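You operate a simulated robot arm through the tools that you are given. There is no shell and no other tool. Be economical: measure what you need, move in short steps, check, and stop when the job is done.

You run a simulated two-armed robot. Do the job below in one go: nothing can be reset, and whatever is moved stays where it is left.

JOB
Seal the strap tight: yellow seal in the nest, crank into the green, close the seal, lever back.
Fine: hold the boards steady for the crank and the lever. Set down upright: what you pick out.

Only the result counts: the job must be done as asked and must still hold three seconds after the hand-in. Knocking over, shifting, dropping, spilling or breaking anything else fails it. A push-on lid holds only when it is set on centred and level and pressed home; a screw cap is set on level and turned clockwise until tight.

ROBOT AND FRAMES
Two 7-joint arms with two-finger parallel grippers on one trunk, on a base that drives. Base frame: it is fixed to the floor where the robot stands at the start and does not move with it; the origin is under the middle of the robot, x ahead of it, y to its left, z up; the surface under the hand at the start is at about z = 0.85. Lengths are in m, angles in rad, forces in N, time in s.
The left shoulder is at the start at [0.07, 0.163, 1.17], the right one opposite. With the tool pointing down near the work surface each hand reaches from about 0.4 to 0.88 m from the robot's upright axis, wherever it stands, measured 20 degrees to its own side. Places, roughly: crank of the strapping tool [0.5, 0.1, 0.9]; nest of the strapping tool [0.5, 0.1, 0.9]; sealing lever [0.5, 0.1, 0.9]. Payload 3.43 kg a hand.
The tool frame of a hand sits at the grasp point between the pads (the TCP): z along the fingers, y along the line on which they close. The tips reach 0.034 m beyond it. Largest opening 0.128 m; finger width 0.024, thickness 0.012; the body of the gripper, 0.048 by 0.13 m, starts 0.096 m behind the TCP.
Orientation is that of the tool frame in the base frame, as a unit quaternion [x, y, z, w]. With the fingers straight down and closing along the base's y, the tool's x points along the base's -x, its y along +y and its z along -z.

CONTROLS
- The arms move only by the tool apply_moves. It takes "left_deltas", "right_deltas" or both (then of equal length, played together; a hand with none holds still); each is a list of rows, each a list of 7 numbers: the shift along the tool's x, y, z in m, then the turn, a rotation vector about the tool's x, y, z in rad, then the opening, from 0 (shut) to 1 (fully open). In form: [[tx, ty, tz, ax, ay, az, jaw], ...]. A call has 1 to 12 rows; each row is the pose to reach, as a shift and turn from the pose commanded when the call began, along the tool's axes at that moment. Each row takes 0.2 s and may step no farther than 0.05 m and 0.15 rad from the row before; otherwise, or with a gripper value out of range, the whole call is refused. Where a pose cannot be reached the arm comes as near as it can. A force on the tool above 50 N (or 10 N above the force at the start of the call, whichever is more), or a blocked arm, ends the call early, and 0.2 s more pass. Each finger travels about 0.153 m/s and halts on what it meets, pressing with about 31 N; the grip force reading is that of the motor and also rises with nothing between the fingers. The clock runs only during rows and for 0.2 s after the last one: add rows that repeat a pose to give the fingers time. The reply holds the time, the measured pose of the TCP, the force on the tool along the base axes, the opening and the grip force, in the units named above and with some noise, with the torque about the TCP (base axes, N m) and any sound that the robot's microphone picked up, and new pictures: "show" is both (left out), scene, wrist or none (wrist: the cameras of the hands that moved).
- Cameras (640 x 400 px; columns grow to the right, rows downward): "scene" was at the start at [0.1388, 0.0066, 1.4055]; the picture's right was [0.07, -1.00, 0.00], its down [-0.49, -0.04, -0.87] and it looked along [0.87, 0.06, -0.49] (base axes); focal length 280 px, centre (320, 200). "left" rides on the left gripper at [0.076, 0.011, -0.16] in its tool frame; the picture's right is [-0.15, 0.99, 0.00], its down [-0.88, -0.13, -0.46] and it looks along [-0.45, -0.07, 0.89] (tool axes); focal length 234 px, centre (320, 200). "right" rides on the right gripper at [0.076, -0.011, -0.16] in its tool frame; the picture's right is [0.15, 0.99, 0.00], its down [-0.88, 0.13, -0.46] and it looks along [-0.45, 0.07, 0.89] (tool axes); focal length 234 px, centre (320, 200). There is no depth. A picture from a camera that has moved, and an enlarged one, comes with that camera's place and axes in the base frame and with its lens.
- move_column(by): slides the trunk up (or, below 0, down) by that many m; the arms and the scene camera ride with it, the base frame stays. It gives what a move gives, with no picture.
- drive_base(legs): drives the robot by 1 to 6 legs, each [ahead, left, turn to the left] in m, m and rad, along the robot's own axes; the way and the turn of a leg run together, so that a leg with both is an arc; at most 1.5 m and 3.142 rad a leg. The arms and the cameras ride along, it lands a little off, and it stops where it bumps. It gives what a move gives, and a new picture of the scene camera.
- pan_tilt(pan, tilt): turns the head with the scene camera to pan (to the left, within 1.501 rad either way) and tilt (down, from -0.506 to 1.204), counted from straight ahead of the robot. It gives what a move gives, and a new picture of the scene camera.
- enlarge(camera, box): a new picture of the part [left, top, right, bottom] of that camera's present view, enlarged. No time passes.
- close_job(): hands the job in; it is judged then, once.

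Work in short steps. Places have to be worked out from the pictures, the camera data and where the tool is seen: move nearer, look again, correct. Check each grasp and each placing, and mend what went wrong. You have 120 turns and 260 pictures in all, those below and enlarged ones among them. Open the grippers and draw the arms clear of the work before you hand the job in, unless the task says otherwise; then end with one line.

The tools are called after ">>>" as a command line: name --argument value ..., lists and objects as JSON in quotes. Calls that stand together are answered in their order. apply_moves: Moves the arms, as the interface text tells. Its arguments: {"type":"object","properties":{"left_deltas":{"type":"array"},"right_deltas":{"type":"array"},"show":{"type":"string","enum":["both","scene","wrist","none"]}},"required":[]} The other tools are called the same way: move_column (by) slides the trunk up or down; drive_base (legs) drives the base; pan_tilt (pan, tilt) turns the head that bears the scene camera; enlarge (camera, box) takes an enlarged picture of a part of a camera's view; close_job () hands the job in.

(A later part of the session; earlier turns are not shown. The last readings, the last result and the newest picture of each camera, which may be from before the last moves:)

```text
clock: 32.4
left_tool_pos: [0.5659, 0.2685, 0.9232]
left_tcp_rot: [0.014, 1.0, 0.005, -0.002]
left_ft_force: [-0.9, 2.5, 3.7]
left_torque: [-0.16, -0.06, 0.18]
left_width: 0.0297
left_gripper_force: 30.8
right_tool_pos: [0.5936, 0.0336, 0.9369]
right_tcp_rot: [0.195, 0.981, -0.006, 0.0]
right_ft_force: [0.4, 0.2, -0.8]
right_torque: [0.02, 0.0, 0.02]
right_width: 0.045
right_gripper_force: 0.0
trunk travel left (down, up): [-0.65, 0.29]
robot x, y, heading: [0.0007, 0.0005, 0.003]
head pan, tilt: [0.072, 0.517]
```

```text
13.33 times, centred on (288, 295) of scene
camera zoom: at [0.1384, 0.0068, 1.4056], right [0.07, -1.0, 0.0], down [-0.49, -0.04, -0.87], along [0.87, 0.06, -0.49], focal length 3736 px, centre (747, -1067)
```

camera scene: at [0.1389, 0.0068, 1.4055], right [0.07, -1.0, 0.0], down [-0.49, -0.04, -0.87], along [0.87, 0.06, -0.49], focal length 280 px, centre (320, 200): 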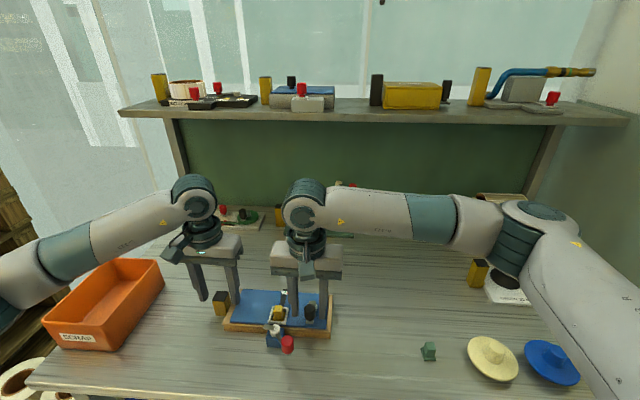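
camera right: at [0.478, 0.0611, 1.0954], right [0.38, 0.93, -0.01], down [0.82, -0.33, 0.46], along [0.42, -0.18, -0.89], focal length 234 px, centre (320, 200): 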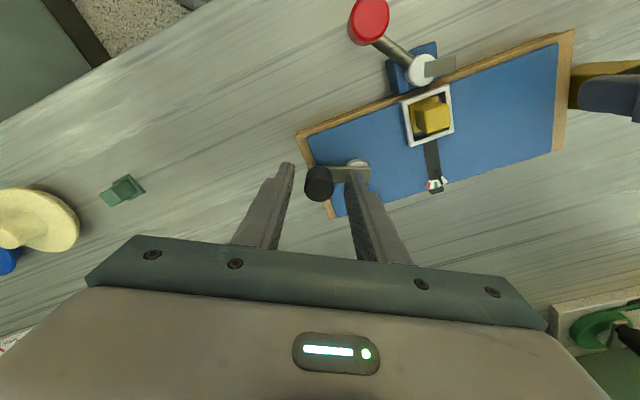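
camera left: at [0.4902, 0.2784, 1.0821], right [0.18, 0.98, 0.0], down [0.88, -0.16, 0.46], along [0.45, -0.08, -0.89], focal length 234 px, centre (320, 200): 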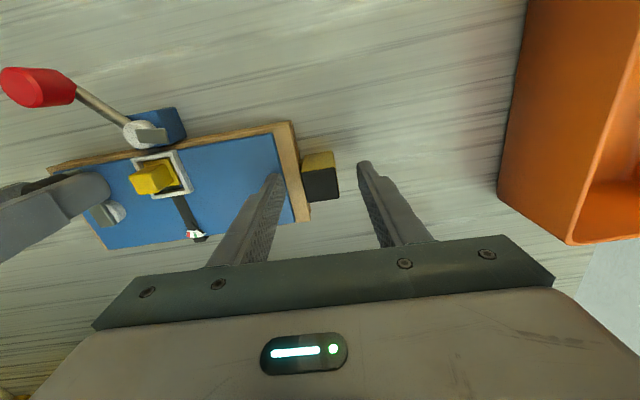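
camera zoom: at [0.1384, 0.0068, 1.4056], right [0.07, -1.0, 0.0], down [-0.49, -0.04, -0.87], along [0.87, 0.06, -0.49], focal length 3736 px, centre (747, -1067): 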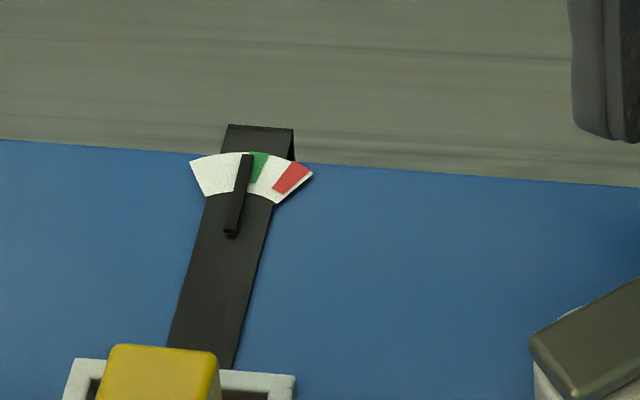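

Knob sits at tool (8,-4) mm now. I'll recentre on it, grip, and crank another 0.45 rad.

>>> apply_moves --right_deltas '[[0.0083, -0.0036, 0, 0, 0, 0, 0.35], [0.0083, -0.0036, 0, 0, 0, 0, 0.35], [0.0083, -0.0036, 0, 0, 0, 0, 0], [0.0083, -0.0036, 0, 0, 0, 0, 0], [0.0066, -0.0004, 0, 0, 0, -0.1, 0], [0.0052, 0.0029, 0, 0, 0, -0.2, 0], [0.0041, 0.0064, 0, 0, 0, -0.3, 0], [0.0035, 0.0099, 0, 0, 0, -0.4, 0], [0.0033, 0.0117, 0, 0, 0, -0.45, 0]]' --show "none"

>>> enlarge --camera "left" --box '[164, 210, 228, 250]'

>>> enlarge --camera "scene" --box '[264, 280, 312, 310]'

```text
clock: 34.4
left_tool_pos: [0.5663, 0.2695, 0.9232]
left_tcp_rot: [0.014, 1.0, 0.005, -0.001]
left_ft_force: [0.0, 5.5, 0.1]
left_torque: [-0.03, -0.12, 0.28]
left_width: 0.0297
left_gripper_force: 31.5
right_tool_pos: [0.5943, 0.0451, 0.9358]
right_tcp_rot: [-0.028, 1.0, -0.007, 0.0]
right_ft_force: [-1.7, -5.8, 3.2]
right_torque: [0.43, -0.01, 0.07]
right_width: 0.0232
right_gripper_force: 30.8
trunk travel left (down, up): [-0.65, 0.29]
robot x, y, heading: [-0.002, -0.0029, 0.007]
head pan, tilt: [0.072, 0.517]
```

```text
10.00 times, centred on (196, 230) of left
camera zoom: at [0.4904, 0.281, 1.082], right [0.17, 0.98, 0.01], down [0.88, -0.16, 0.45], along [0.45, -0.07, -0.89], focal length 2342 px, centre (1560, -100)
```

zoom: 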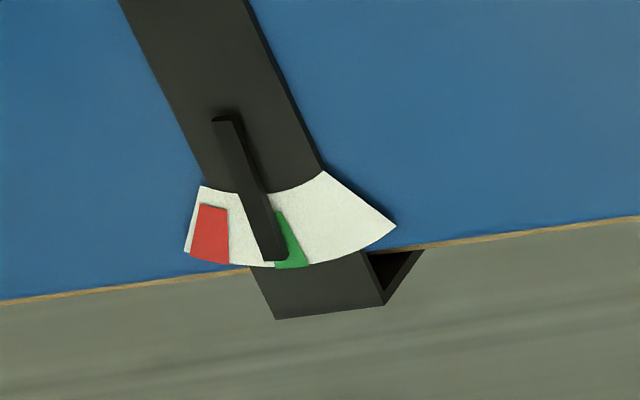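

```text
13.33 times, centred on (288, 295) of scene
camera zoom: at [0.1383, 0.0064, 1.4056], right [0.07, -1.0, 0.0], down [-0.49, -0.04, -0.87], along [0.87, 0.06, -0.49], focal length 3736 px, centre (747, -1067)
```

zoom: 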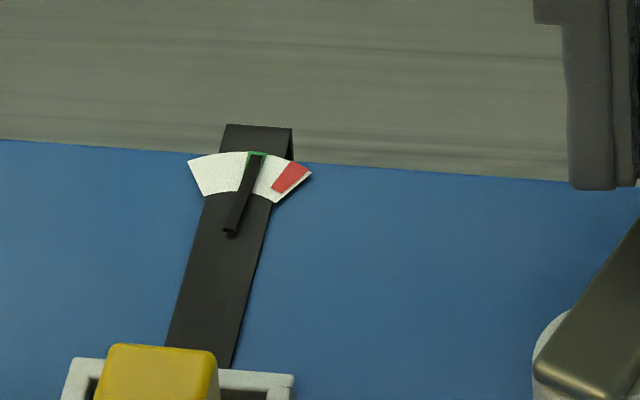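

The needle is centred in green, allowing for parallax. I'll release the crank, rise, and check that it holds.

>>> apply_moves --right_deltas '[[0, 0, 0, 0, 0, 0, 0.35], [0, 0, 0, 0, 0, 0, 0.35], [0, 0, -0.04, 0, 0, 0, 0.35], [0, 0, -0.08, 0, 0, 0, 0.35], [0, 0, -0.09, 0, 0, 0, 0.35]]' --show "wrist"

>>> enlarge --camera "scene" --box '[264, 280, 312, 310]'

>>> enlarge --camera "scene" --box '[200, 260, 360, 360]'

>>> enlarge --camera "left" --box '[164, 210, 228, 250]'

```text
clock: 35.6
left_tool_pos: [0.5657, 0.2687, 0.9218]
left_tcp_rot: [0.013, 1.0, 0.005, -0.001]
left_ft_force: [0.2, -0.8, 1.1]
left_torque: [-0.3, -0.19, -0.09]
left_width: 0.0297
left_gripper_force: 31.3
right_tool_pos: [0.5963, 0.0461, 1.0261]
right_tcp_rot: [-0.03, 1.0, -0.006, 0.0]
right_ft_force: [0.3, -0.7, -0.4]
right_torque: [-0.03, 0.02, 0.02]
right_width: 0.0448
right_gripper_force: 0.0
trunk travel left (down, up): [-0.65, 0.29]
robot x, y, heading: [-0.0015, 0.0004, -0.003]
head pan, tilt: [0.072, 0.517]
camera right: at [0.5213, 0.034, 1.1859], right [-0.2, 0.98, -0.01], down [0.87, 0.19, 0.45], along [0.45, 0.08, -0.89], focal length 234 px, centre (320, 200)
```

right: 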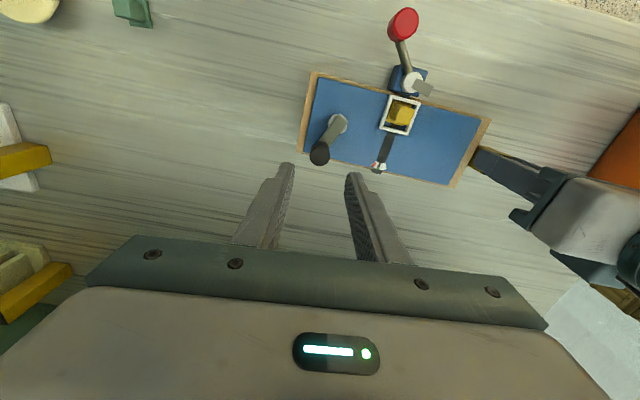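

```text
13.33 times, centred on (288, 295) of scene
camera zoom: at [0.1386, 0.0064, 1.4056], right [0.07, -1.0, 0.0], down [-0.49, -0.04, -0.87], along [0.87, 0.06, -0.49], focal length 3736 px, centre (747, -1067)
```

zoom: 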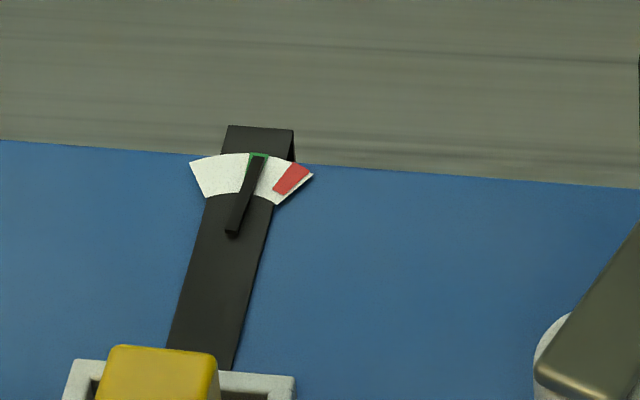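

```text
4.00 times, centred on (280, 310) of scene
camera zoom: at [0.1386, 0.0064, 1.4056], right [0.07, -1.0, 0.0], down [-0.49, -0.04, -0.87], along [0.87, 0.06, -0.49], focal length 1121 px, centre (480, -240)
```

zoom: 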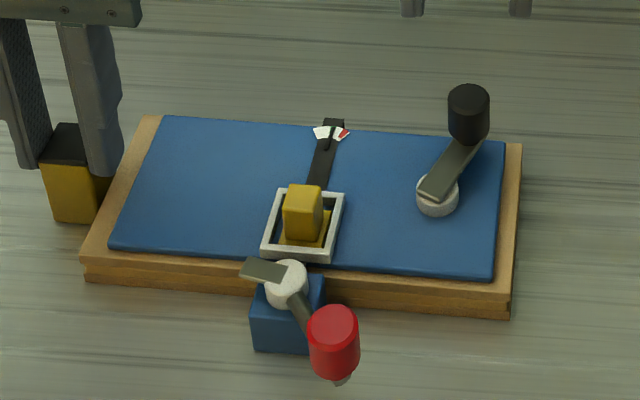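

```text
10.00 times, centred on (196, 230) of left
camera zoom: at [0.4906, 0.2809, 1.082], right [0.17, 0.98, 0.01], down [0.88, -0.16, 0.45], along [0.45, -0.07, -0.89], focal length 2342 px, centre (1560, -100)
```

zoom: 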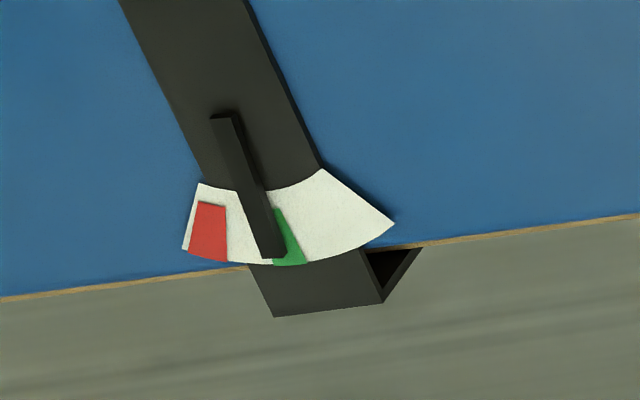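

It holds in green. I'll move the right hand over the red lever knob at about (0.46,0.093), pre-turned for a clockwise swing.

>>> apply_moves --right_deltas '[[0.022, 0.009, 0, 0, 0, -0.125, 0.4], [0.044, 0.018, 0, 0, 0, -0.25, 0.4], [0.066, 0.027, 0, 0, 0, -0.375, 0.4], [0.088, 0.037, 0, 0, 0, -0.5, 0.4], [0.11, 0.046, 0, 0, 0, -0.62, 0.4], [0.133, 0.055, 0, 0, 0, -0.74, 0.4], [0.133, 0.055, 0, 0, 0, -0.74, 0.4]]'

>>> enlarge --camera "right" --box '[240, 110, 400, 210]'

```text
clock: 37.2
left_tool_pos: [0.5663, 0.2697, 0.9217]
left_tcp_rot: [0.013, 1.0, 0.005, -0.002]
left_ft_force: [-0.2, -0.4, 0.7]
left_torque: [-0.19, 0.01, -0.01]
left_width: 0.0295
left_gripper_force: 30.9
right_tool_pos: [0.459, 0.0947, 1.0248]
right_tcp_rot: [-0.389, 0.921, -0.005, -0.003]
right_ft_force: [0.3, -0.6, -0.5]
right_torque: [0.0, 0.0, 0.0]
right_width: 0.0512
right_gripper_force: 0.2
trunk travel left (down, up): [-0.65, 0.29]
robot x, y, heading: [-0.0005, -0.0015, 0.003]
head pan, tilt: [0.072, 0.517]
camera scene: at [0.1387, 0.0066, 1.4056], right [0.07, -1.0, 0.0], down [-0.49, -0.04, -0.87], along [0.87, 0.06, -0.49], focal length 280 px, centre (320, 200)
camera right: at [0.4156, 0.035, 1.1859], right [-0.81, 0.59, -0.01], down [0.52, 0.73, 0.45], along [0.27, 0.36, -0.89], focal length 234 px, centre (320, 200)
```

scene: 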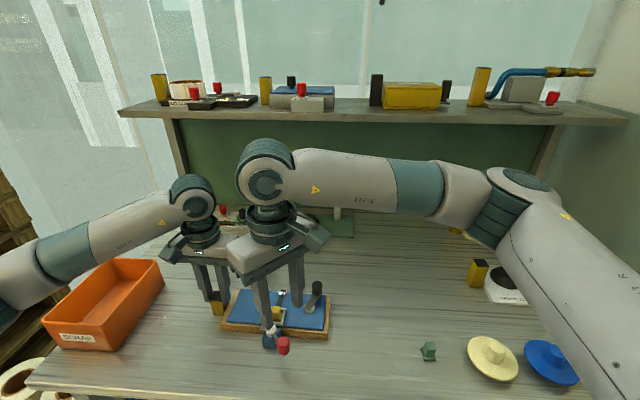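
right: 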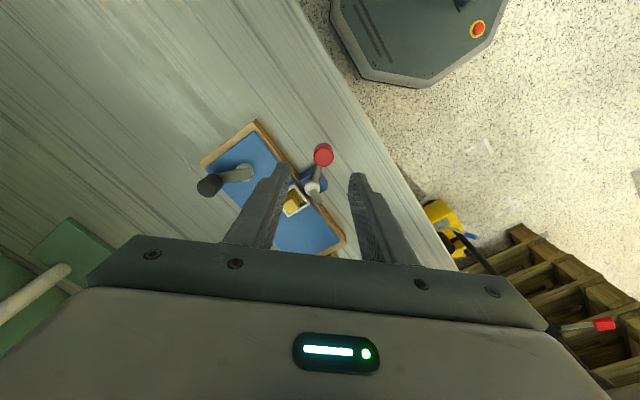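

```text
4.00 times, centred on (320, 160) of right
camera zoom: at [0.4156, 0.035, 1.1859], right [-0.81, 0.59, -0.01], down [0.52, 0.73, 0.45], along [0.27, 0.36, -0.89], focal length 937 px, centre (320, 360)
```

zoom: 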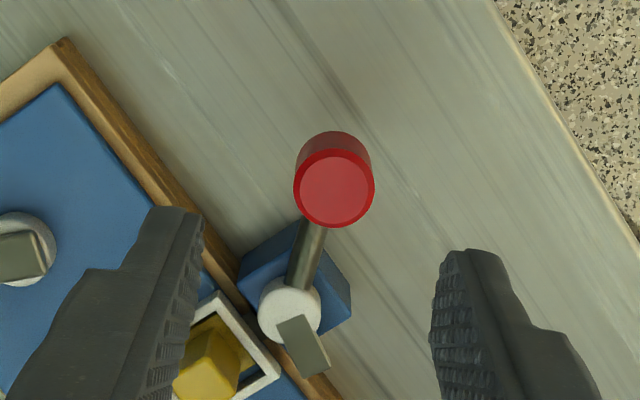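

Lever knob is at tool (-3,+5) mm and its pivot 52 mm along tool -x. I'll descend and grip the knob.

>>> apply_moves --right_deltas '[[-0.003, 0.005, 0.03, 0, 0, 0, 0.4], [-0.003, 0.005, 0.06, 0, 0, 0, 0.4], [-0.003, 0.005, 0.08, 0, 0, 0, 0.4], [-0.003, 0.005, 0.092, 0, 0, 0, 0.4], [-0.003, 0.005, 0.092, 0, 0, 0, 0.4]]' --show "none"

>>> enlarge --camera "right" --box '[240, 110, 400, 210]'

>>> enlarge --camera "scene" --box '[200, 270, 360, 370]'

```text
clock: 38.4
left_tool_pos: [0.5666, 0.2697, 0.9233]
left_tcp_rot: [0.015, 1.0, 0.005, -0.001]
left_ft_force: [-1.0, 0.4, 2.9]
left_torque: [-0.12, 0.12, 0.01]
left_width: 0.0297
left_gripper_force: 30.9
right_tool_pos: [0.4572, 0.0998, 0.9336]
right_tcp_rot: [-0.388, 0.922, -0.005, -0.002]
right_ft_force: [-0.1, 0.3, -0.4]
right_torque: [0.01, 0.0, -0.02]
right_width: 0.0512
right_gripper_force: 0.1
trunk travel left (down, up): [-0.65, 0.29]
robot x, y, heading: [-0.0017, 0.0004, 0.001]
head pan, tilt: [0.072, 0.517]
```

```text
4.00 times, centred on (320, 160) of right
camera zoom: at [0.4141, 0.0399, 1.0933], right [-0.81, 0.59, -0.01], down [0.52, 0.73, 0.45], along [0.27, 0.36, -0.89], focal length 937 px, centre (320, 360)
```

zoom: 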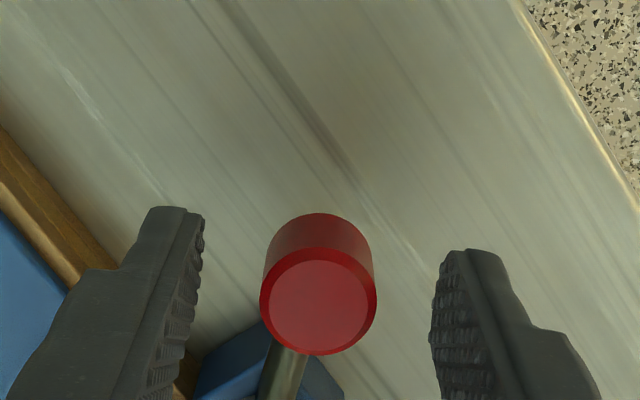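

```text
4.00 times, centred on (280, 320) of scene
camera zoom: at [0.1386, 0.0067, 1.4056], right [0.07, -1.0, 0.0], down [-0.49, -0.04, -0.87], along [0.87, 0.06, -0.49], focal length 1121 px, centre (480, -280)
```

zoom: 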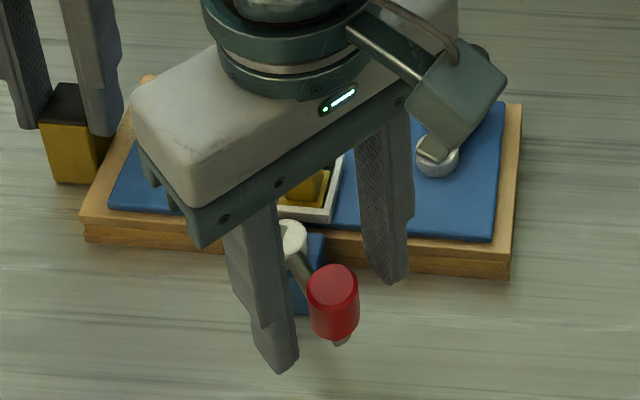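

Knob is centred. I'll close and swing clockwise 0.3 rad as a first test.

>>> apply_moves --right_deltas '[[0, 0, 0, 0, 0, 0, 0.1], [0, 0, 0, 0, 0, 0, 0], [0, 0, 0, 0, 0, 0, 0], [-0.0009, 0.0052, 0, 0, 0, 0.1, 0], [-0.0023, 0.0102, 0, 0, 0, 0.2, 0], [-0.0042, 0.0151, 0, 0, 0, 0.3, 0]]' --show "none"

>>> enlarge --camera "left" --box '[60, 90, 220, 190]'

>>> enlarge --camera "scene" --box '[200, 270, 360, 370]'

```text
clock: 39.8
left_tool_pos: [0.5666, 0.269, 0.9228]
left_tcp_rot: [0.013, 1.0, 0.004, -0.001]
left_ft_force: [-0.9, -0.8, 5.5]
left_torque: [-0.43, 0.06, -0.07]
left_width: 0.0293
left_gripper_force: 31.9
right_tool_pos: [0.4495, 0.1128, 0.9334]
right_tcp_rot: [-0.245, 0.969, -0.005, -0.002]
right_ft_force: [0.1, 2.2, -2.0]
right_torque: [0.19, 0.63, 0.25]
right_width: 0.0223
right_gripper_force: 30.9
trunk travel left (down, up): [-0.65, 0.29]
robot x, y, heading: [0.0027, 0.0008, 0.002]
head pan, tilt: [0.072, 0.517]
```

```text
4.00 times, centred on (140, 140) of left
camera zoom: at [0.4908, 0.281, 1.0819], right [0.17, 0.98, 0.01], down [0.88, -0.16, 0.45], along [0.45, -0.07, -0.89], focal length 937 px, centre (1040, 440)
```

zoom: 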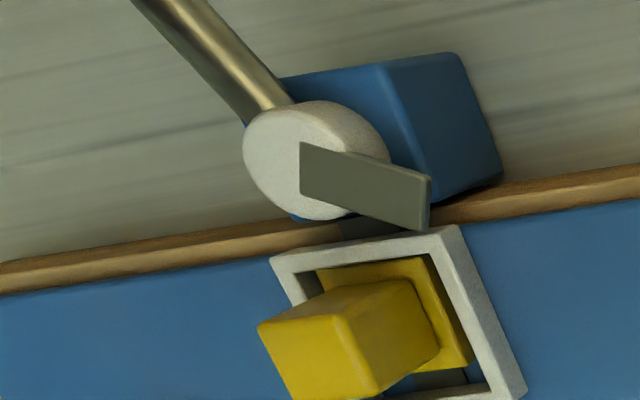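

```text
4.00 times, centred on (280, 320) of scene
camera zoom: at [0.1389, 0.0068, 1.4055], right [0.07, -1.0, 0.0], down [-0.49, -0.04, -0.87], along [0.87, 0.06, -0.49], focal length 1121 px, centre (480, -280)
```

zoom: 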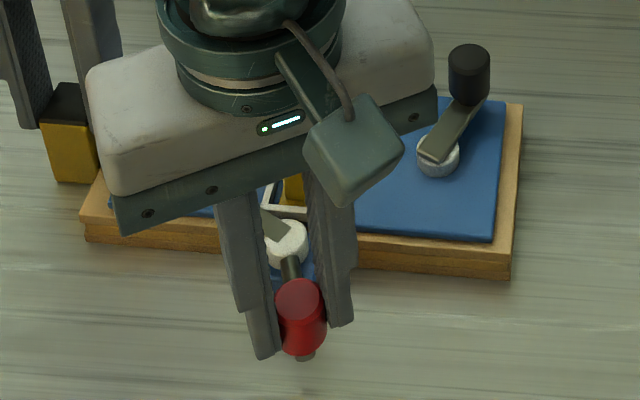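

The lever turns freely and its jaw is swinging toward the seal. Continuing 0.5 rad.

>>> apply_moves --right_deltas '[[-0.0009, 0.0052, 0, 0, 0, 0.1, 0], [-0.0023, 0.0102, 0, 0, 0, 0.2, 0], [-0.0042, 0.0151, 0, 0, 0, 0.3, 0], [-0.0066, 0.0197, 0, 0, 0, 0.4, 0], [-0.0095, 0.0241, 0, 0, 0, 0.5, 0]]' --show "none"

>>> enlarge --camera "left" --box '[60, 90, 220, 190]'

>>> enlarge --camera "scene" --box '[200, 270, 360, 370]'

```text
clock: 41.0
left_tool_pos: [0.5664, 0.2699, 0.9224]
left_tcp_rot: [0.015, 1.0, 0.005, -0.001]
left_ft_force: [2.1, -5.0, 3.1]
left_torque: [-0.24, -0.3, 0.37]
left_width: 0.0298
left_gripper_force: 30.9
right_tool_pos: [0.4462, 0.1378, 0.9339]
right_tcp_rot: [0.002, 1.0, -0.006, 0.0]
right_ft_force: [-2.4, 4.6, -1.0]
right_torque: [0.59, 0.35, 0.31]
right_width: 0.0223
right_gripper_force: 31.2
trunk travel left (down, up): [-0.65, 0.29]
robot x, y, heading: [-0.0019, 0.0018, 0.002]
head pan, tilt: [0.072, 0.517]
```

```text
4.00 times, centred on (140, 140) of left
camera zoom: at [0.4909, 0.2808, 1.0819], right [0.17, 0.98, 0.01], down [0.88, -0.16, 0.45], along [0.45, -0.07, -0.89], focal length 937 px, centre (1040, 440)
```

zoom: 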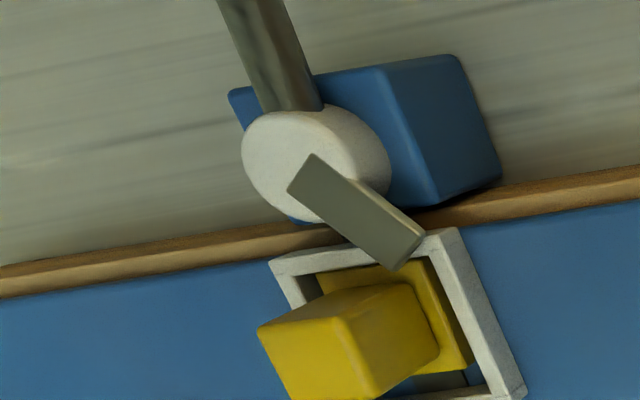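

```text
4.00 times, centred on (280, 320) of scene
camera zoom: at [0.1389, 0.0064, 1.4056], right [0.07, -1.0, 0.0], down [-0.49, -0.04, -0.87], along [0.87, 0.06, -0.49], focal length 1121 px, centre (480, -280)
```

zoom: 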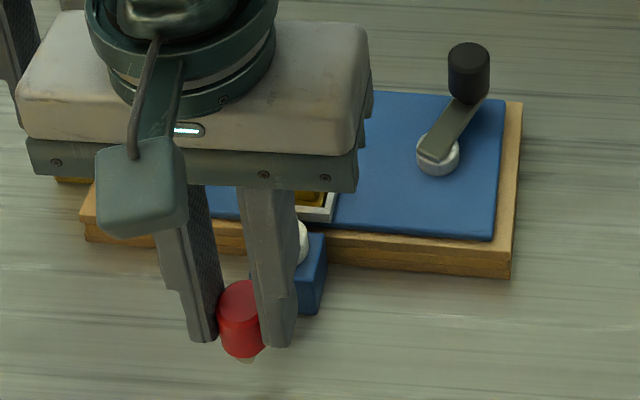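

Still moving freely. To keep clear of the left hand's camera, I'll regrip with the hand turned back 0.8 rad.

>>> apply_moves --right_deltas '[[0, 0, 0, 0, 0, 0, 0.35], [0, 0, 0, 0, 0, 0, 0.35], [0, 0, 0, 0, 0, -0.14, 0.35], [0, 0, 0, 0, 0, -0.28, 0.35], [0, 0, 0, 0, 0, -0.42, 0.35], [0, 0, 0, 0, 0, -0.56, 0.35], [0, 0, 0, 0, 0, -0.7, 0.35], [0, 0, 0, 0, 0, -0.84, 0.35]]' --show "none"

>>> enlarge --camera "right" --box '[240, 110, 400, 210]'

>>> enlarge --camera "left" --box '[60, 90, 220, 190]'

```text
clock: 42.8
left_tool_pos: [0.5661, 0.2686, 0.9223]
left_tcp_rot: [0.014, 1.0, 0.006, -0.001]
left_ft_force: [0.5, 0.9, 3.1]
left_torque: [-0.16, 0.17, 0.09]
left_width: 0.03
left_gripper_force: 30.2
right_tool_pos: [0.4465, 0.1387, 0.9331]
right_tcp_rot: [-0.408, 0.913, -0.005, -0.003]
right_ft_force: [1.1, 0.2, 0.4]
right_torque: [0.01, 0.03, -0.03]
right_width: 0.0446
right_gripper_force: 0.1
trunk travel left (down, up): [-0.65, 0.29]
robot x, y, heading: [0.001, -0.0032, 0.001]
head pan, tilt: [0.072, 0.517]
```

```text
4.00 times, centred on (320, 160) of right
camera zoom: at [0.4059, 0.0775, 1.0934], right [-0.83, 0.55, -0.01], down [0.49, 0.75, 0.45], along [0.25, 0.37, -0.89], focal length 937 px, centre (320, 360)
```

zoom: 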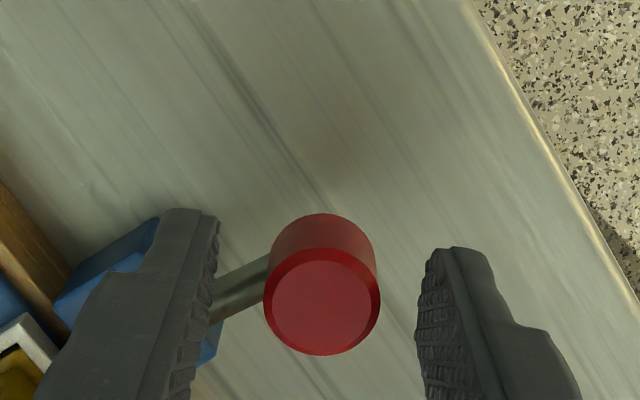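

```text
4.00 times, centred on (140, 140) of left
camera zoom: at [0.4906, 0.2811, 1.0819], right [0.17, 0.98, 0.01], down [0.88, -0.16, 0.45], along [0.45, -0.07, -0.89], focal length 937 px, centre (1040, 440)
```

zoom: 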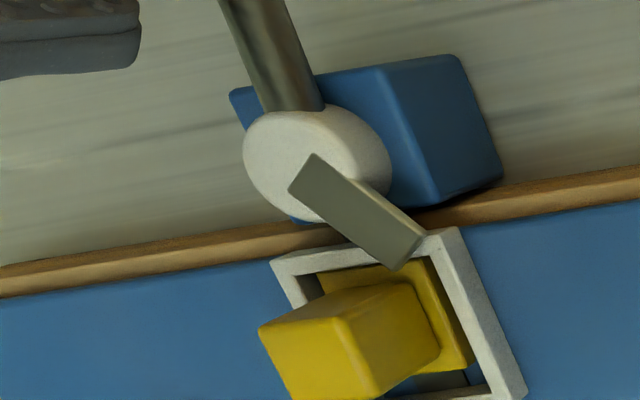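

Lever stays put and the knob is centred. I'll close and swing a further 0.4 rad.

>>> apply_moves --right_deltas '[[0, 0, 0, 0, 0, 0, 0], [0, 0, 0, 0, 0, 0, 0], [-0.0044, 0.0028, 0, 0, 0, 0.1, 0], [-0.0091, 0.0051, 0, 0, 0, 0.2, 0], [-0.014, 0.0069, 0, 0, 0, 0.3, 0], [-0.0191, 0.0083, 0, 0, 0, 0.4, 0]]' --show "none"

>>> enlarge --camera "left" --box '[60, 90, 220, 190]'

>>> enlarge --camera "scene" --box '[160, 220, 384, 360]'

```text
clock: 44.2
left_tool_pos: [0.5649, 0.2696, 0.9226]
left_tcp_rot: [0.013, 1.0, 0.004, 0.0]
left_ft_force: [5.6, 3.3, -0.8]
left_torque: [-0.15, -0.7, 0.29]
left_width: 0.0296
left_gripper_force: 30.7
right_tool_pos: [0.4526, 0.1584, 0.9328]
right_tcp_rot: [-0.216, 0.976, -0.006, -0.001]
right_ft_force: [-8.4, -2.4, 8.0]
right_torque: [0.1, 0.56, -0.11]
right_width: 0.022
right_gripper_force: 31.3
trunk travel left (down, up): [-0.65, 0.29]
robot x, y, heading: [-0.0004, -0.0028, -0.0]
head pan, tilt: [0.072, 0.517]
```

```text
4.00 times, centred on (140, 140) of left
camera zoom: at [0.4904, 0.2811, 1.082], right [0.17, 0.98, 0.01], down [0.88, -0.16, 0.45], along [0.45, -0.07, -0.89], focal length 937 px, centre (1040, 440)
```

zoom: 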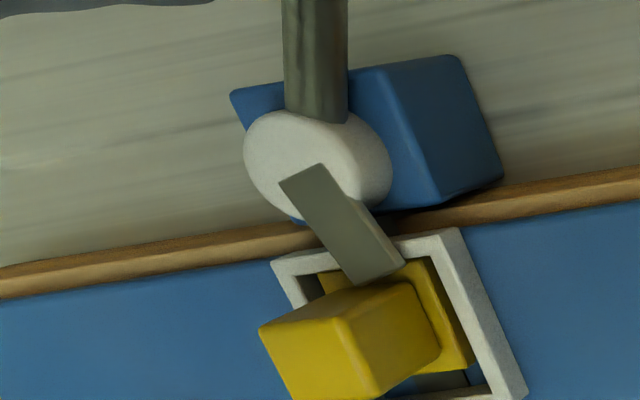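

```text
2.86 times, centred on (272, 290) of scene
camera zoom: at [0.1382, 0.0066, 1.4056], right [0.07, -1.0, 0.0], down [-0.49, -0.04, -0.87], along [0.87, 0.06, -0.49], focal length 801 px, centre (457, -57)
```

zoom: 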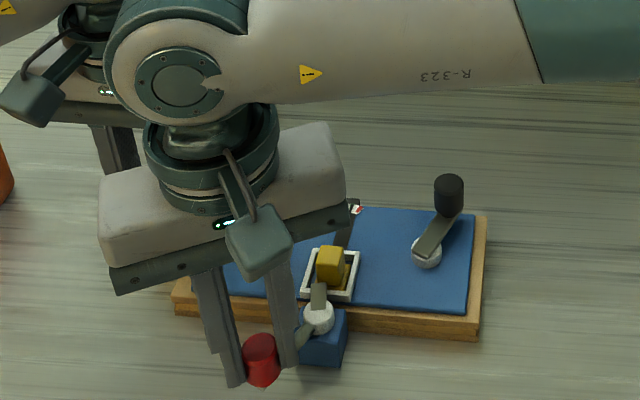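

The jaw has reached the seal with light resistance. I'll continue 0.3 rad carefully.

>>> apply_moves --right_deltas '[[-0.0044, 0.0028, 0, 0, 0, 0.1, 0], [-0.0091, 0.0051, 0, 0, 0, 0.2, 0], [-0.014, 0.0069, 0, 0, 0, 0.3, 0]]' --show "none"

>>> enlarge --camera "left" --box '[60, 90, 220, 190]'

>>> enlarge --camera "scene" --box '[160, 220, 384, 360]'

```text
clock: 45.0
left_tool_pos: [0.5671, 0.2695, 0.9235]
left_tcp_rot: [0.013, 1.0, 0.006, 0.0]
left_ft_force: [14.8, 6.2, -3.2]
left_torque: [-0.26, -0.53, 0.43]
left_width: 0.0292
left_gripper_force: 31.0
right_tool_pos: [0.463, 0.1703, 0.9334]
right_tcp_rot: [-0.068, 0.998, -0.007, -0.001]
right_ft_force: [-18.6, -8.2, 11.1]
right_torque: [0.04, 0.32, 0.07]
right_width: 0.0219
right_gripper_force: 30.9
trunk travel left (down, up): [-0.65, 0.29]
robot x, y, heading: [0.0003, 0.0005, -0.0]
head pan, tilt: [0.072, 0.517]
```

```text
4.00 times, centred on (140, 140) of left
camera zoom: at [0.4904, 0.2812, 1.0822], right [0.17, 0.98, 0.01], down [0.88, -0.16, 0.45], along [0.45, -0.07, -0.89], focal length 937 px, centre (1040, 440)
```

zoom: 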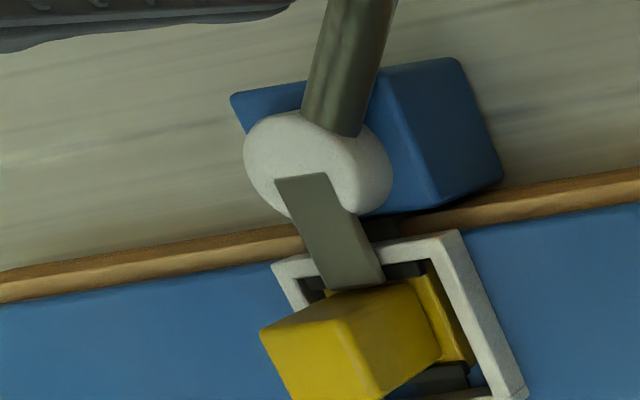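

```text
2.86 times, centred on (272, 290) of scene
camera zoom: at [0.1378, 0.0062, 1.4057], right [0.07, -1.0, 0.0], down [-0.49, -0.03, -0.87], along [0.87, 0.06, -0.49], focal length 801 px, centre (457, -57)
```

zoom: 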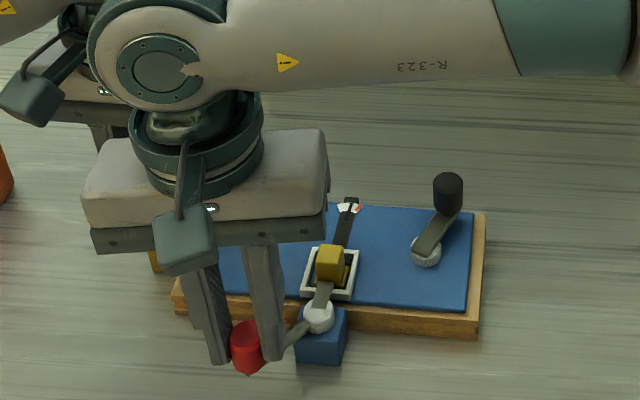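

Resistance is growing (~20 N), which is consistent with crimping. I'll go 0.25 rad further toward the stop.

>>> apply_moves --right_deltas '[[-0.0044, 0.0028, 0, 0, 0, 0.08, 0], [-0.0091, 0.0051, 0, 0, 0, 0.14, 0], [-0.0115, 0.006, 0, 0, 0, 0.18, 0]]'

>>> enlarge --camera "left" --box '[60, 90, 220, 190]'

```text
clock: 45.8
left_tool_pos: [0.5634, 0.2647, 0.9216]
left_tcp_rot: [0.02, 1.0, 0.001, -0.001]
left_ft_force: [-4.4, -2.5, 1.8]
left_torque: [-0.47, -0.05, -0.51]
left_width: 0.0303
left_gripper_force: 31.2
right_tool_pos: [0.4767, 0.1799, 0.9331]
right_tcp_rot: [0.024, 1.0, -0.002, 0.002]
right_ft_force: [3.6, 0.6, 0.9]
right_torque: [0.06, -0.08, 0.02]
right_width: 0.0001
right_gripper_force: 30.9
trunk travel left (down, up): [-0.65, 0.29]
robot x, y, heading: [0.0004, -0.0009, -0.002]
head pan, tilt: [0.072, 0.517]
camera scene: at [0.1382, 0.0067, 1.4058], right [0.07, -1.0, 0.0], down [-0.49, -0.04, -0.87], along [0.87, 0.06, -0.49], focal length 280 px, centre (320, 200)
camera right: at [0.4002, 0.1741, 1.0939], right [-0.1, 1.0, -0.01], down [0.88, 0.09, 0.46], along [0.46, 0.04, -0.89], focal length 234 px, centre (320, 200)
```

scene: 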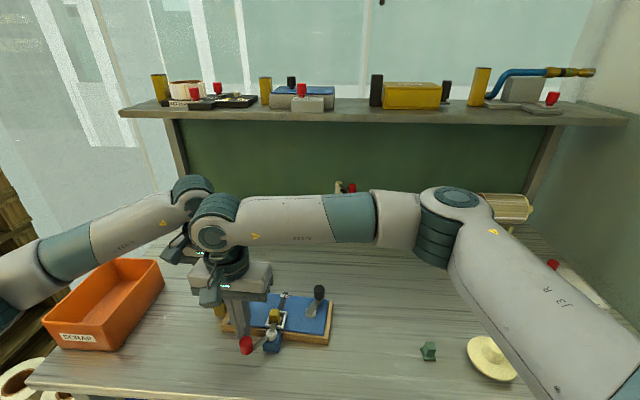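
right: 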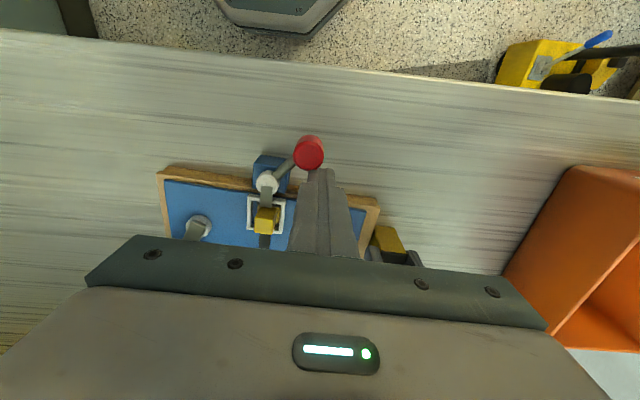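

```text
4.00 times, centred on (140, 140) of left
camera zoom: at [0.489, 0.2785, 1.082], right [0.18, 0.98, 0.0], down [0.88, -0.17, 0.45], along [0.44, -0.08, -0.89], focal length 937 px, centre (1040, 440)
```

zoom: 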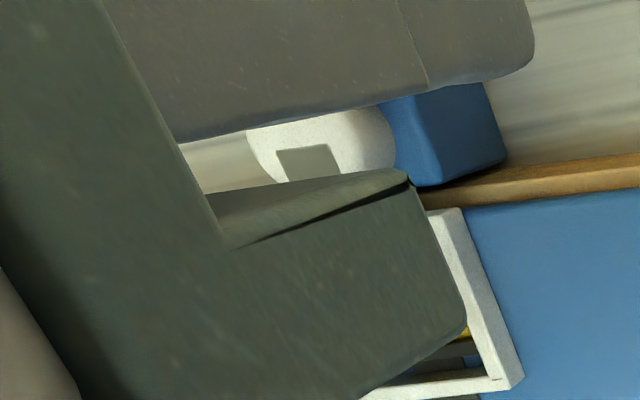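

The knob slipped out of the grip. I'll look closely at the lever and seal.

>>> enlarge --camera "right" --box '[220, 110, 380, 260]'

>>> enlarge --camera "scene" --box '[200, 270, 360, 370]'

```text
2.67 times, centred on (300, 185) of right
camera zoom: at [0.4002, 0.1741, 1.0939], right [-0.1, 1.0, -0.01], down [0.88, 0.09, 0.46], along [0.46, 0.04, -0.89], focal length 624 px, centre (373, 240)
```

zoom: 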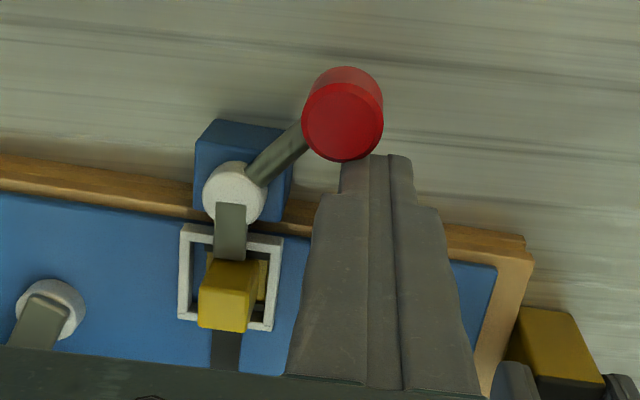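

```text
4.00 times, centred on (280, 320) of scene
camera zoom: at [0.1382, 0.0067, 1.4058], right [0.07, -1.0, 0.0], down [-0.49, -0.04, -0.87], along [0.87, 0.06, -0.49], focal length 1121 px, centre (480, -280)
```

zoom: 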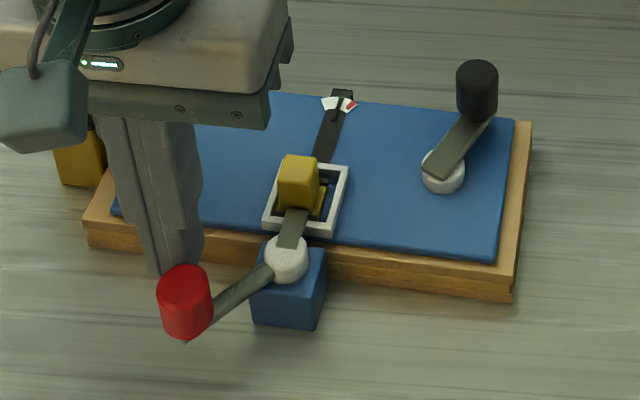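

The lever sits about where it stopped: my grip relied on friction and slid off. I'll lift out, turn the closed fingers, and push the knob squarely along its path from behind.

>>> apply_moves --right_deltas '[[0, 0, -0.03, 0, 0, 0, 0], [0, 0, -0.06, 0, 0, 0, 0], [0.007, -0.0055, -0.07, 0, 0, -0.14, 0], [0.0145, -0.011, -0.07, 0, 0, -0.28, 0], [0.022, -0.0165, -0.07, 0, 0, -0.42, 0], [0.029, -0.022, -0.07, 0, 0, -0.56, 0], [0.036, -0.0275, -0.07, 0, 0, -0.7, 0], [0.0434, -0.0332, -0.07, 0, 0, -0.835, 0], [0.0434, -0.0332, -0.07, 0, 0, -0.835, 0]]' --show "none"

>>> enlarge --camera "right" --box '[220, 110, 420, 235]'

>>> enlarge --camera "left" --box '[60, 90, 220, 190]'

```text
clock: 47.8
left_tool_pos: [0.5671, 0.2677, 0.9214]
left_tcp_rot: [0.014, 1.0, 0.006, -0.001]
left_ft_force: [-1.4, -0.3, 0.9]
left_torque: [-0.12, 0.06, -0.27]
left_width: 0.0296
left_gripper_force: 31.3
right_tool_pos: [0.4301, 0.1467, 1.0042]
right_tcp_rot: [-0.386, 0.922, -0.005, -0.003]
right_ft_force: [0.6, -0.8, 0.5]
right_torque: [0.02, 0.01, -0.01]
right_width: 0.0003
right_gripper_force: 30.9
trunk travel left (down, up): [-0.65, 0.29]
robot x, y, heading: [0.0032, -0.0015, -0.0]
head pan, tilt: [0.072, 0.517]
```

```text
3.20 times, centred on (320, 172) of right
camera zoom: at [0.3859, 0.0884, 1.1635], right [-0.81, 0.59, -0.01], down [0.53, 0.72, 0.45], along [0.27, 0.36, -0.89], focal length 749 px, centre (320, 288)
```

zoom: 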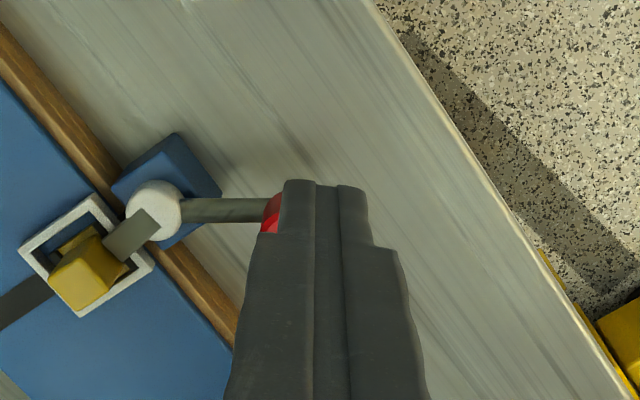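

```text
4.00 times, centred on (140, 140) of left
camera zoom: at [0.4906, 0.2812, 1.0819], right [0.17, 0.98, 0.01], down [0.88, -0.16, 0.45], along [0.45, -0.07, -0.89], focal length 937 px, centre (1040, 440)
```

zoom: 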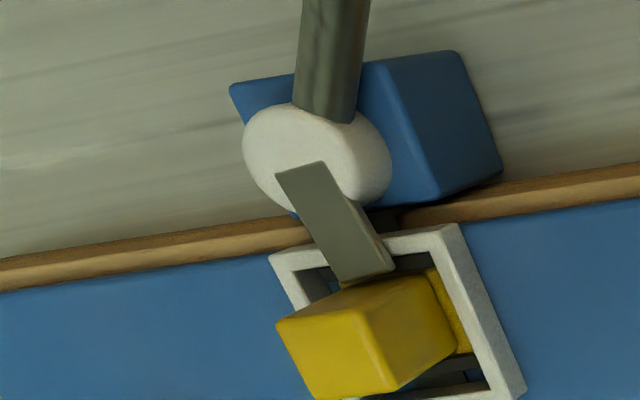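

The lever sprang back slightly, so it isn't closed yet. I'll back off, then descend behind the knob for a square push.

>>> apply_moves --right_deltas '[[0.008, -0.007, 0, 0, 0, 0, 0], [0.008, -0.007, 0.03, 0, 0, 0, 0], [0.008, -0.007, 0.055, 0, 0, 0, 0], [0.008, -0.007, 0.074, 0, 0, 0, 0], [0.008, -0.007, 0.074, 0, 0, 0, 0]]' --show "none"

>>> enlarge --camera "scene" --box '[200, 270, 360, 370]'

>>> enlarge --camera "right" --box '[220, 110, 420, 235]'

```text
clock: 49.0
left_tool_pos: [0.5661, 0.2685, 0.9221]
left_tcp_rot: [0.013, 1.0, 0.006, -0.001]
left_ft_force: [-1.0, 1.4, 1.6]
left_torque: [-0.14, 0.02, -0.22]
left_width: 0.0295
left_gripper_force: 30.9
right_tool_pos: [0.4279, 0.1355, 0.9303]
right_tcp_rot: [-0.386, 0.922, -0.005, -0.003]
right_ft_force: [-0.7, 0.6, 0.1]
right_torque: [0.0, 0.04, -0.02]
right_width: 0.0003
right_gripper_force: 31.1
trunk travel left (down, up): [-0.65, 0.29]
robot x, y, heading: [0.0017, -0.0001, 0.001]
head pan, tilt: [0.072, 0.517]
```

```text
4.00 times, centred on (280, 320) of scene
camera zoom: at [0.1387, 0.0067, 1.4056], right [0.07, -1.0, 0.0], down [-0.49, -0.04, -0.87], along [0.87, 0.06, -0.49], focal length 1121 px, centre (480, -280)
```

zoom: 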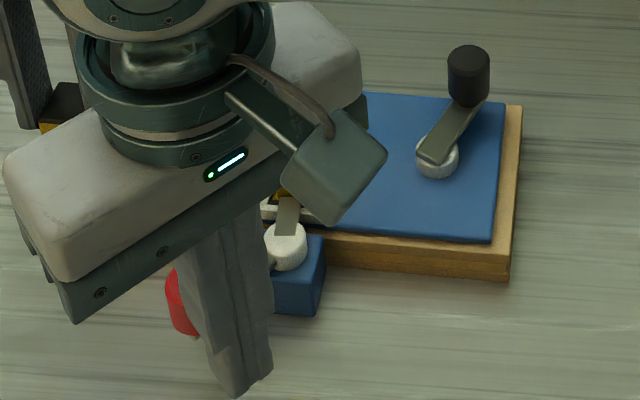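

```text
3.20 times, centred on (320, 172) of right
camera zoom: at [0.3846, 0.0769, 1.0893], right [-0.81, 0.59, -0.01], down [0.53, 0.72, 0.45], along [0.27, 0.36, -0.89], focal length 749 px, centre (320, 288)
```

zoom: 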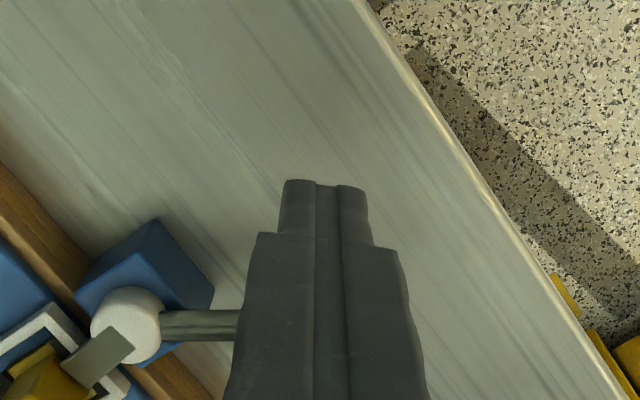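

Fingers are aligned behind the knob with about a 14 mm gap. I'll push along the arc.

>>> apply_moves --right_deltas '[[-0.007, 0, 0, 0, 0, 0, 0], [-0.0145, 0, 0, 0, 0, 0, 0], [-0.0199, 0.003, 0, 0, 0, 0.1, 0], [-0.0256, 0.0055, 0, 0, 0, 0.2, 0], [-0.0314, 0.0073, 0, 0, 0, 0.3, 0]]' --show "none"

>>> enlarge --camera "left" --box '[60, 90, 220, 190]'

>>> enlarge --camera "scene" --box '[160, 220, 384, 360]'

```text
clock: 50.2
left_tool_pos: [0.5687, 0.2728, 0.9231]
left_tcp_rot: [0.01, 1.0, 0.008, 0.002]
left_ft_force: [27.5, 29.3, -1.8]
left_torque: [0.66, -0.44, -0.51]
left_width: 0.0298
left_gripper_force: 31.1
right_tool_pos: [0.4438, 0.161, 0.9276]
right_tcp_rot: [-0.244, 0.97, -0.007, -0.005]
right_ft_force: [-27.5, -27.1, 4.9]
right_torque: [-0.34, 0.2, -0.18]
right_width: 0.0
right_gripper_force: 30.9
trunk travel left (down, up): [-0.65, 0.29]
robot x, y, heading: [-0.0007, -0.0009, 0.003]
head pan, tilt: [0.072, 0.517]
```

```text
4.00 times, centred on (140, 140) of left
camera zoom: at [0.4917, 0.2831, 1.082], right [0.17, 0.99, 0.02], down [0.88, -0.16, 0.46], along [0.45, -0.06, -0.89], focal length 937 px, centre (1040, 440)
```

zoom: 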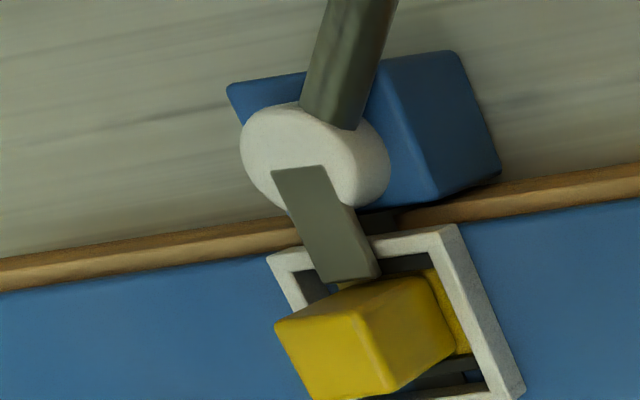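

```text
2.86 times, centred on (272, 290) of scene
camera zoom: at [0.1388, 0.0068, 1.4055], right [0.07, -1.0, 0.0], down [-0.49, -0.04, -0.87], along [0.87, 0.06, -0.49], focal length 801 px, centre (457, -57)
```

zoom: 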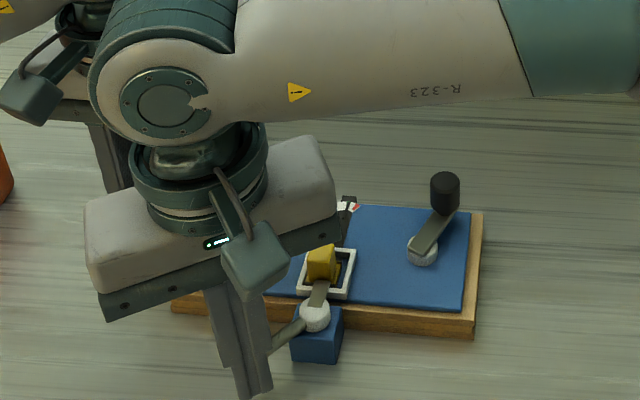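

About 39 N of push with the jaw pointing at the seal. I'll look closely at the jaw/seal contact.

>>> enlarge --camera "scene" --box '[248, 295, 296, 325]'

>>> enlarge --camera "left" --box '[110, 130, 190, 192]'

```text
13.33 times, centred on (272, 310) of scene
camera zoom: at [0.1388, 0.0068, 1.4055], right [0.07, -1.0, 0.0], down [-0.49, -0.04, -0.87], along [0.87, 0.06, -0.49], focal length 3736 px, centre (960, -1267)
```

zoom: 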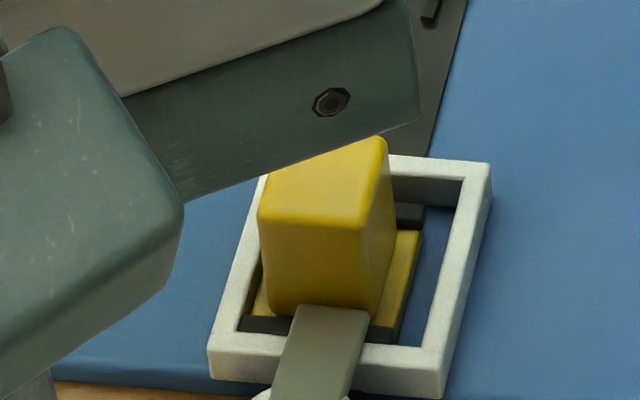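

```text
6.45 times, centred on (150, 161) of left
camera zoom: at [0.4917, 0.2831, 1.082], right [0.17, 0.99, 0.02], down [0.88, -0.16, 0.46], along [0.45, -0.06, -0.89], focal length 1511 px, centre (1417, 452)
```

zoom: 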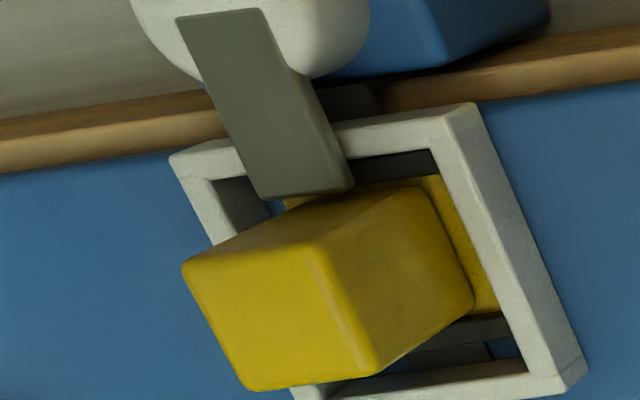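

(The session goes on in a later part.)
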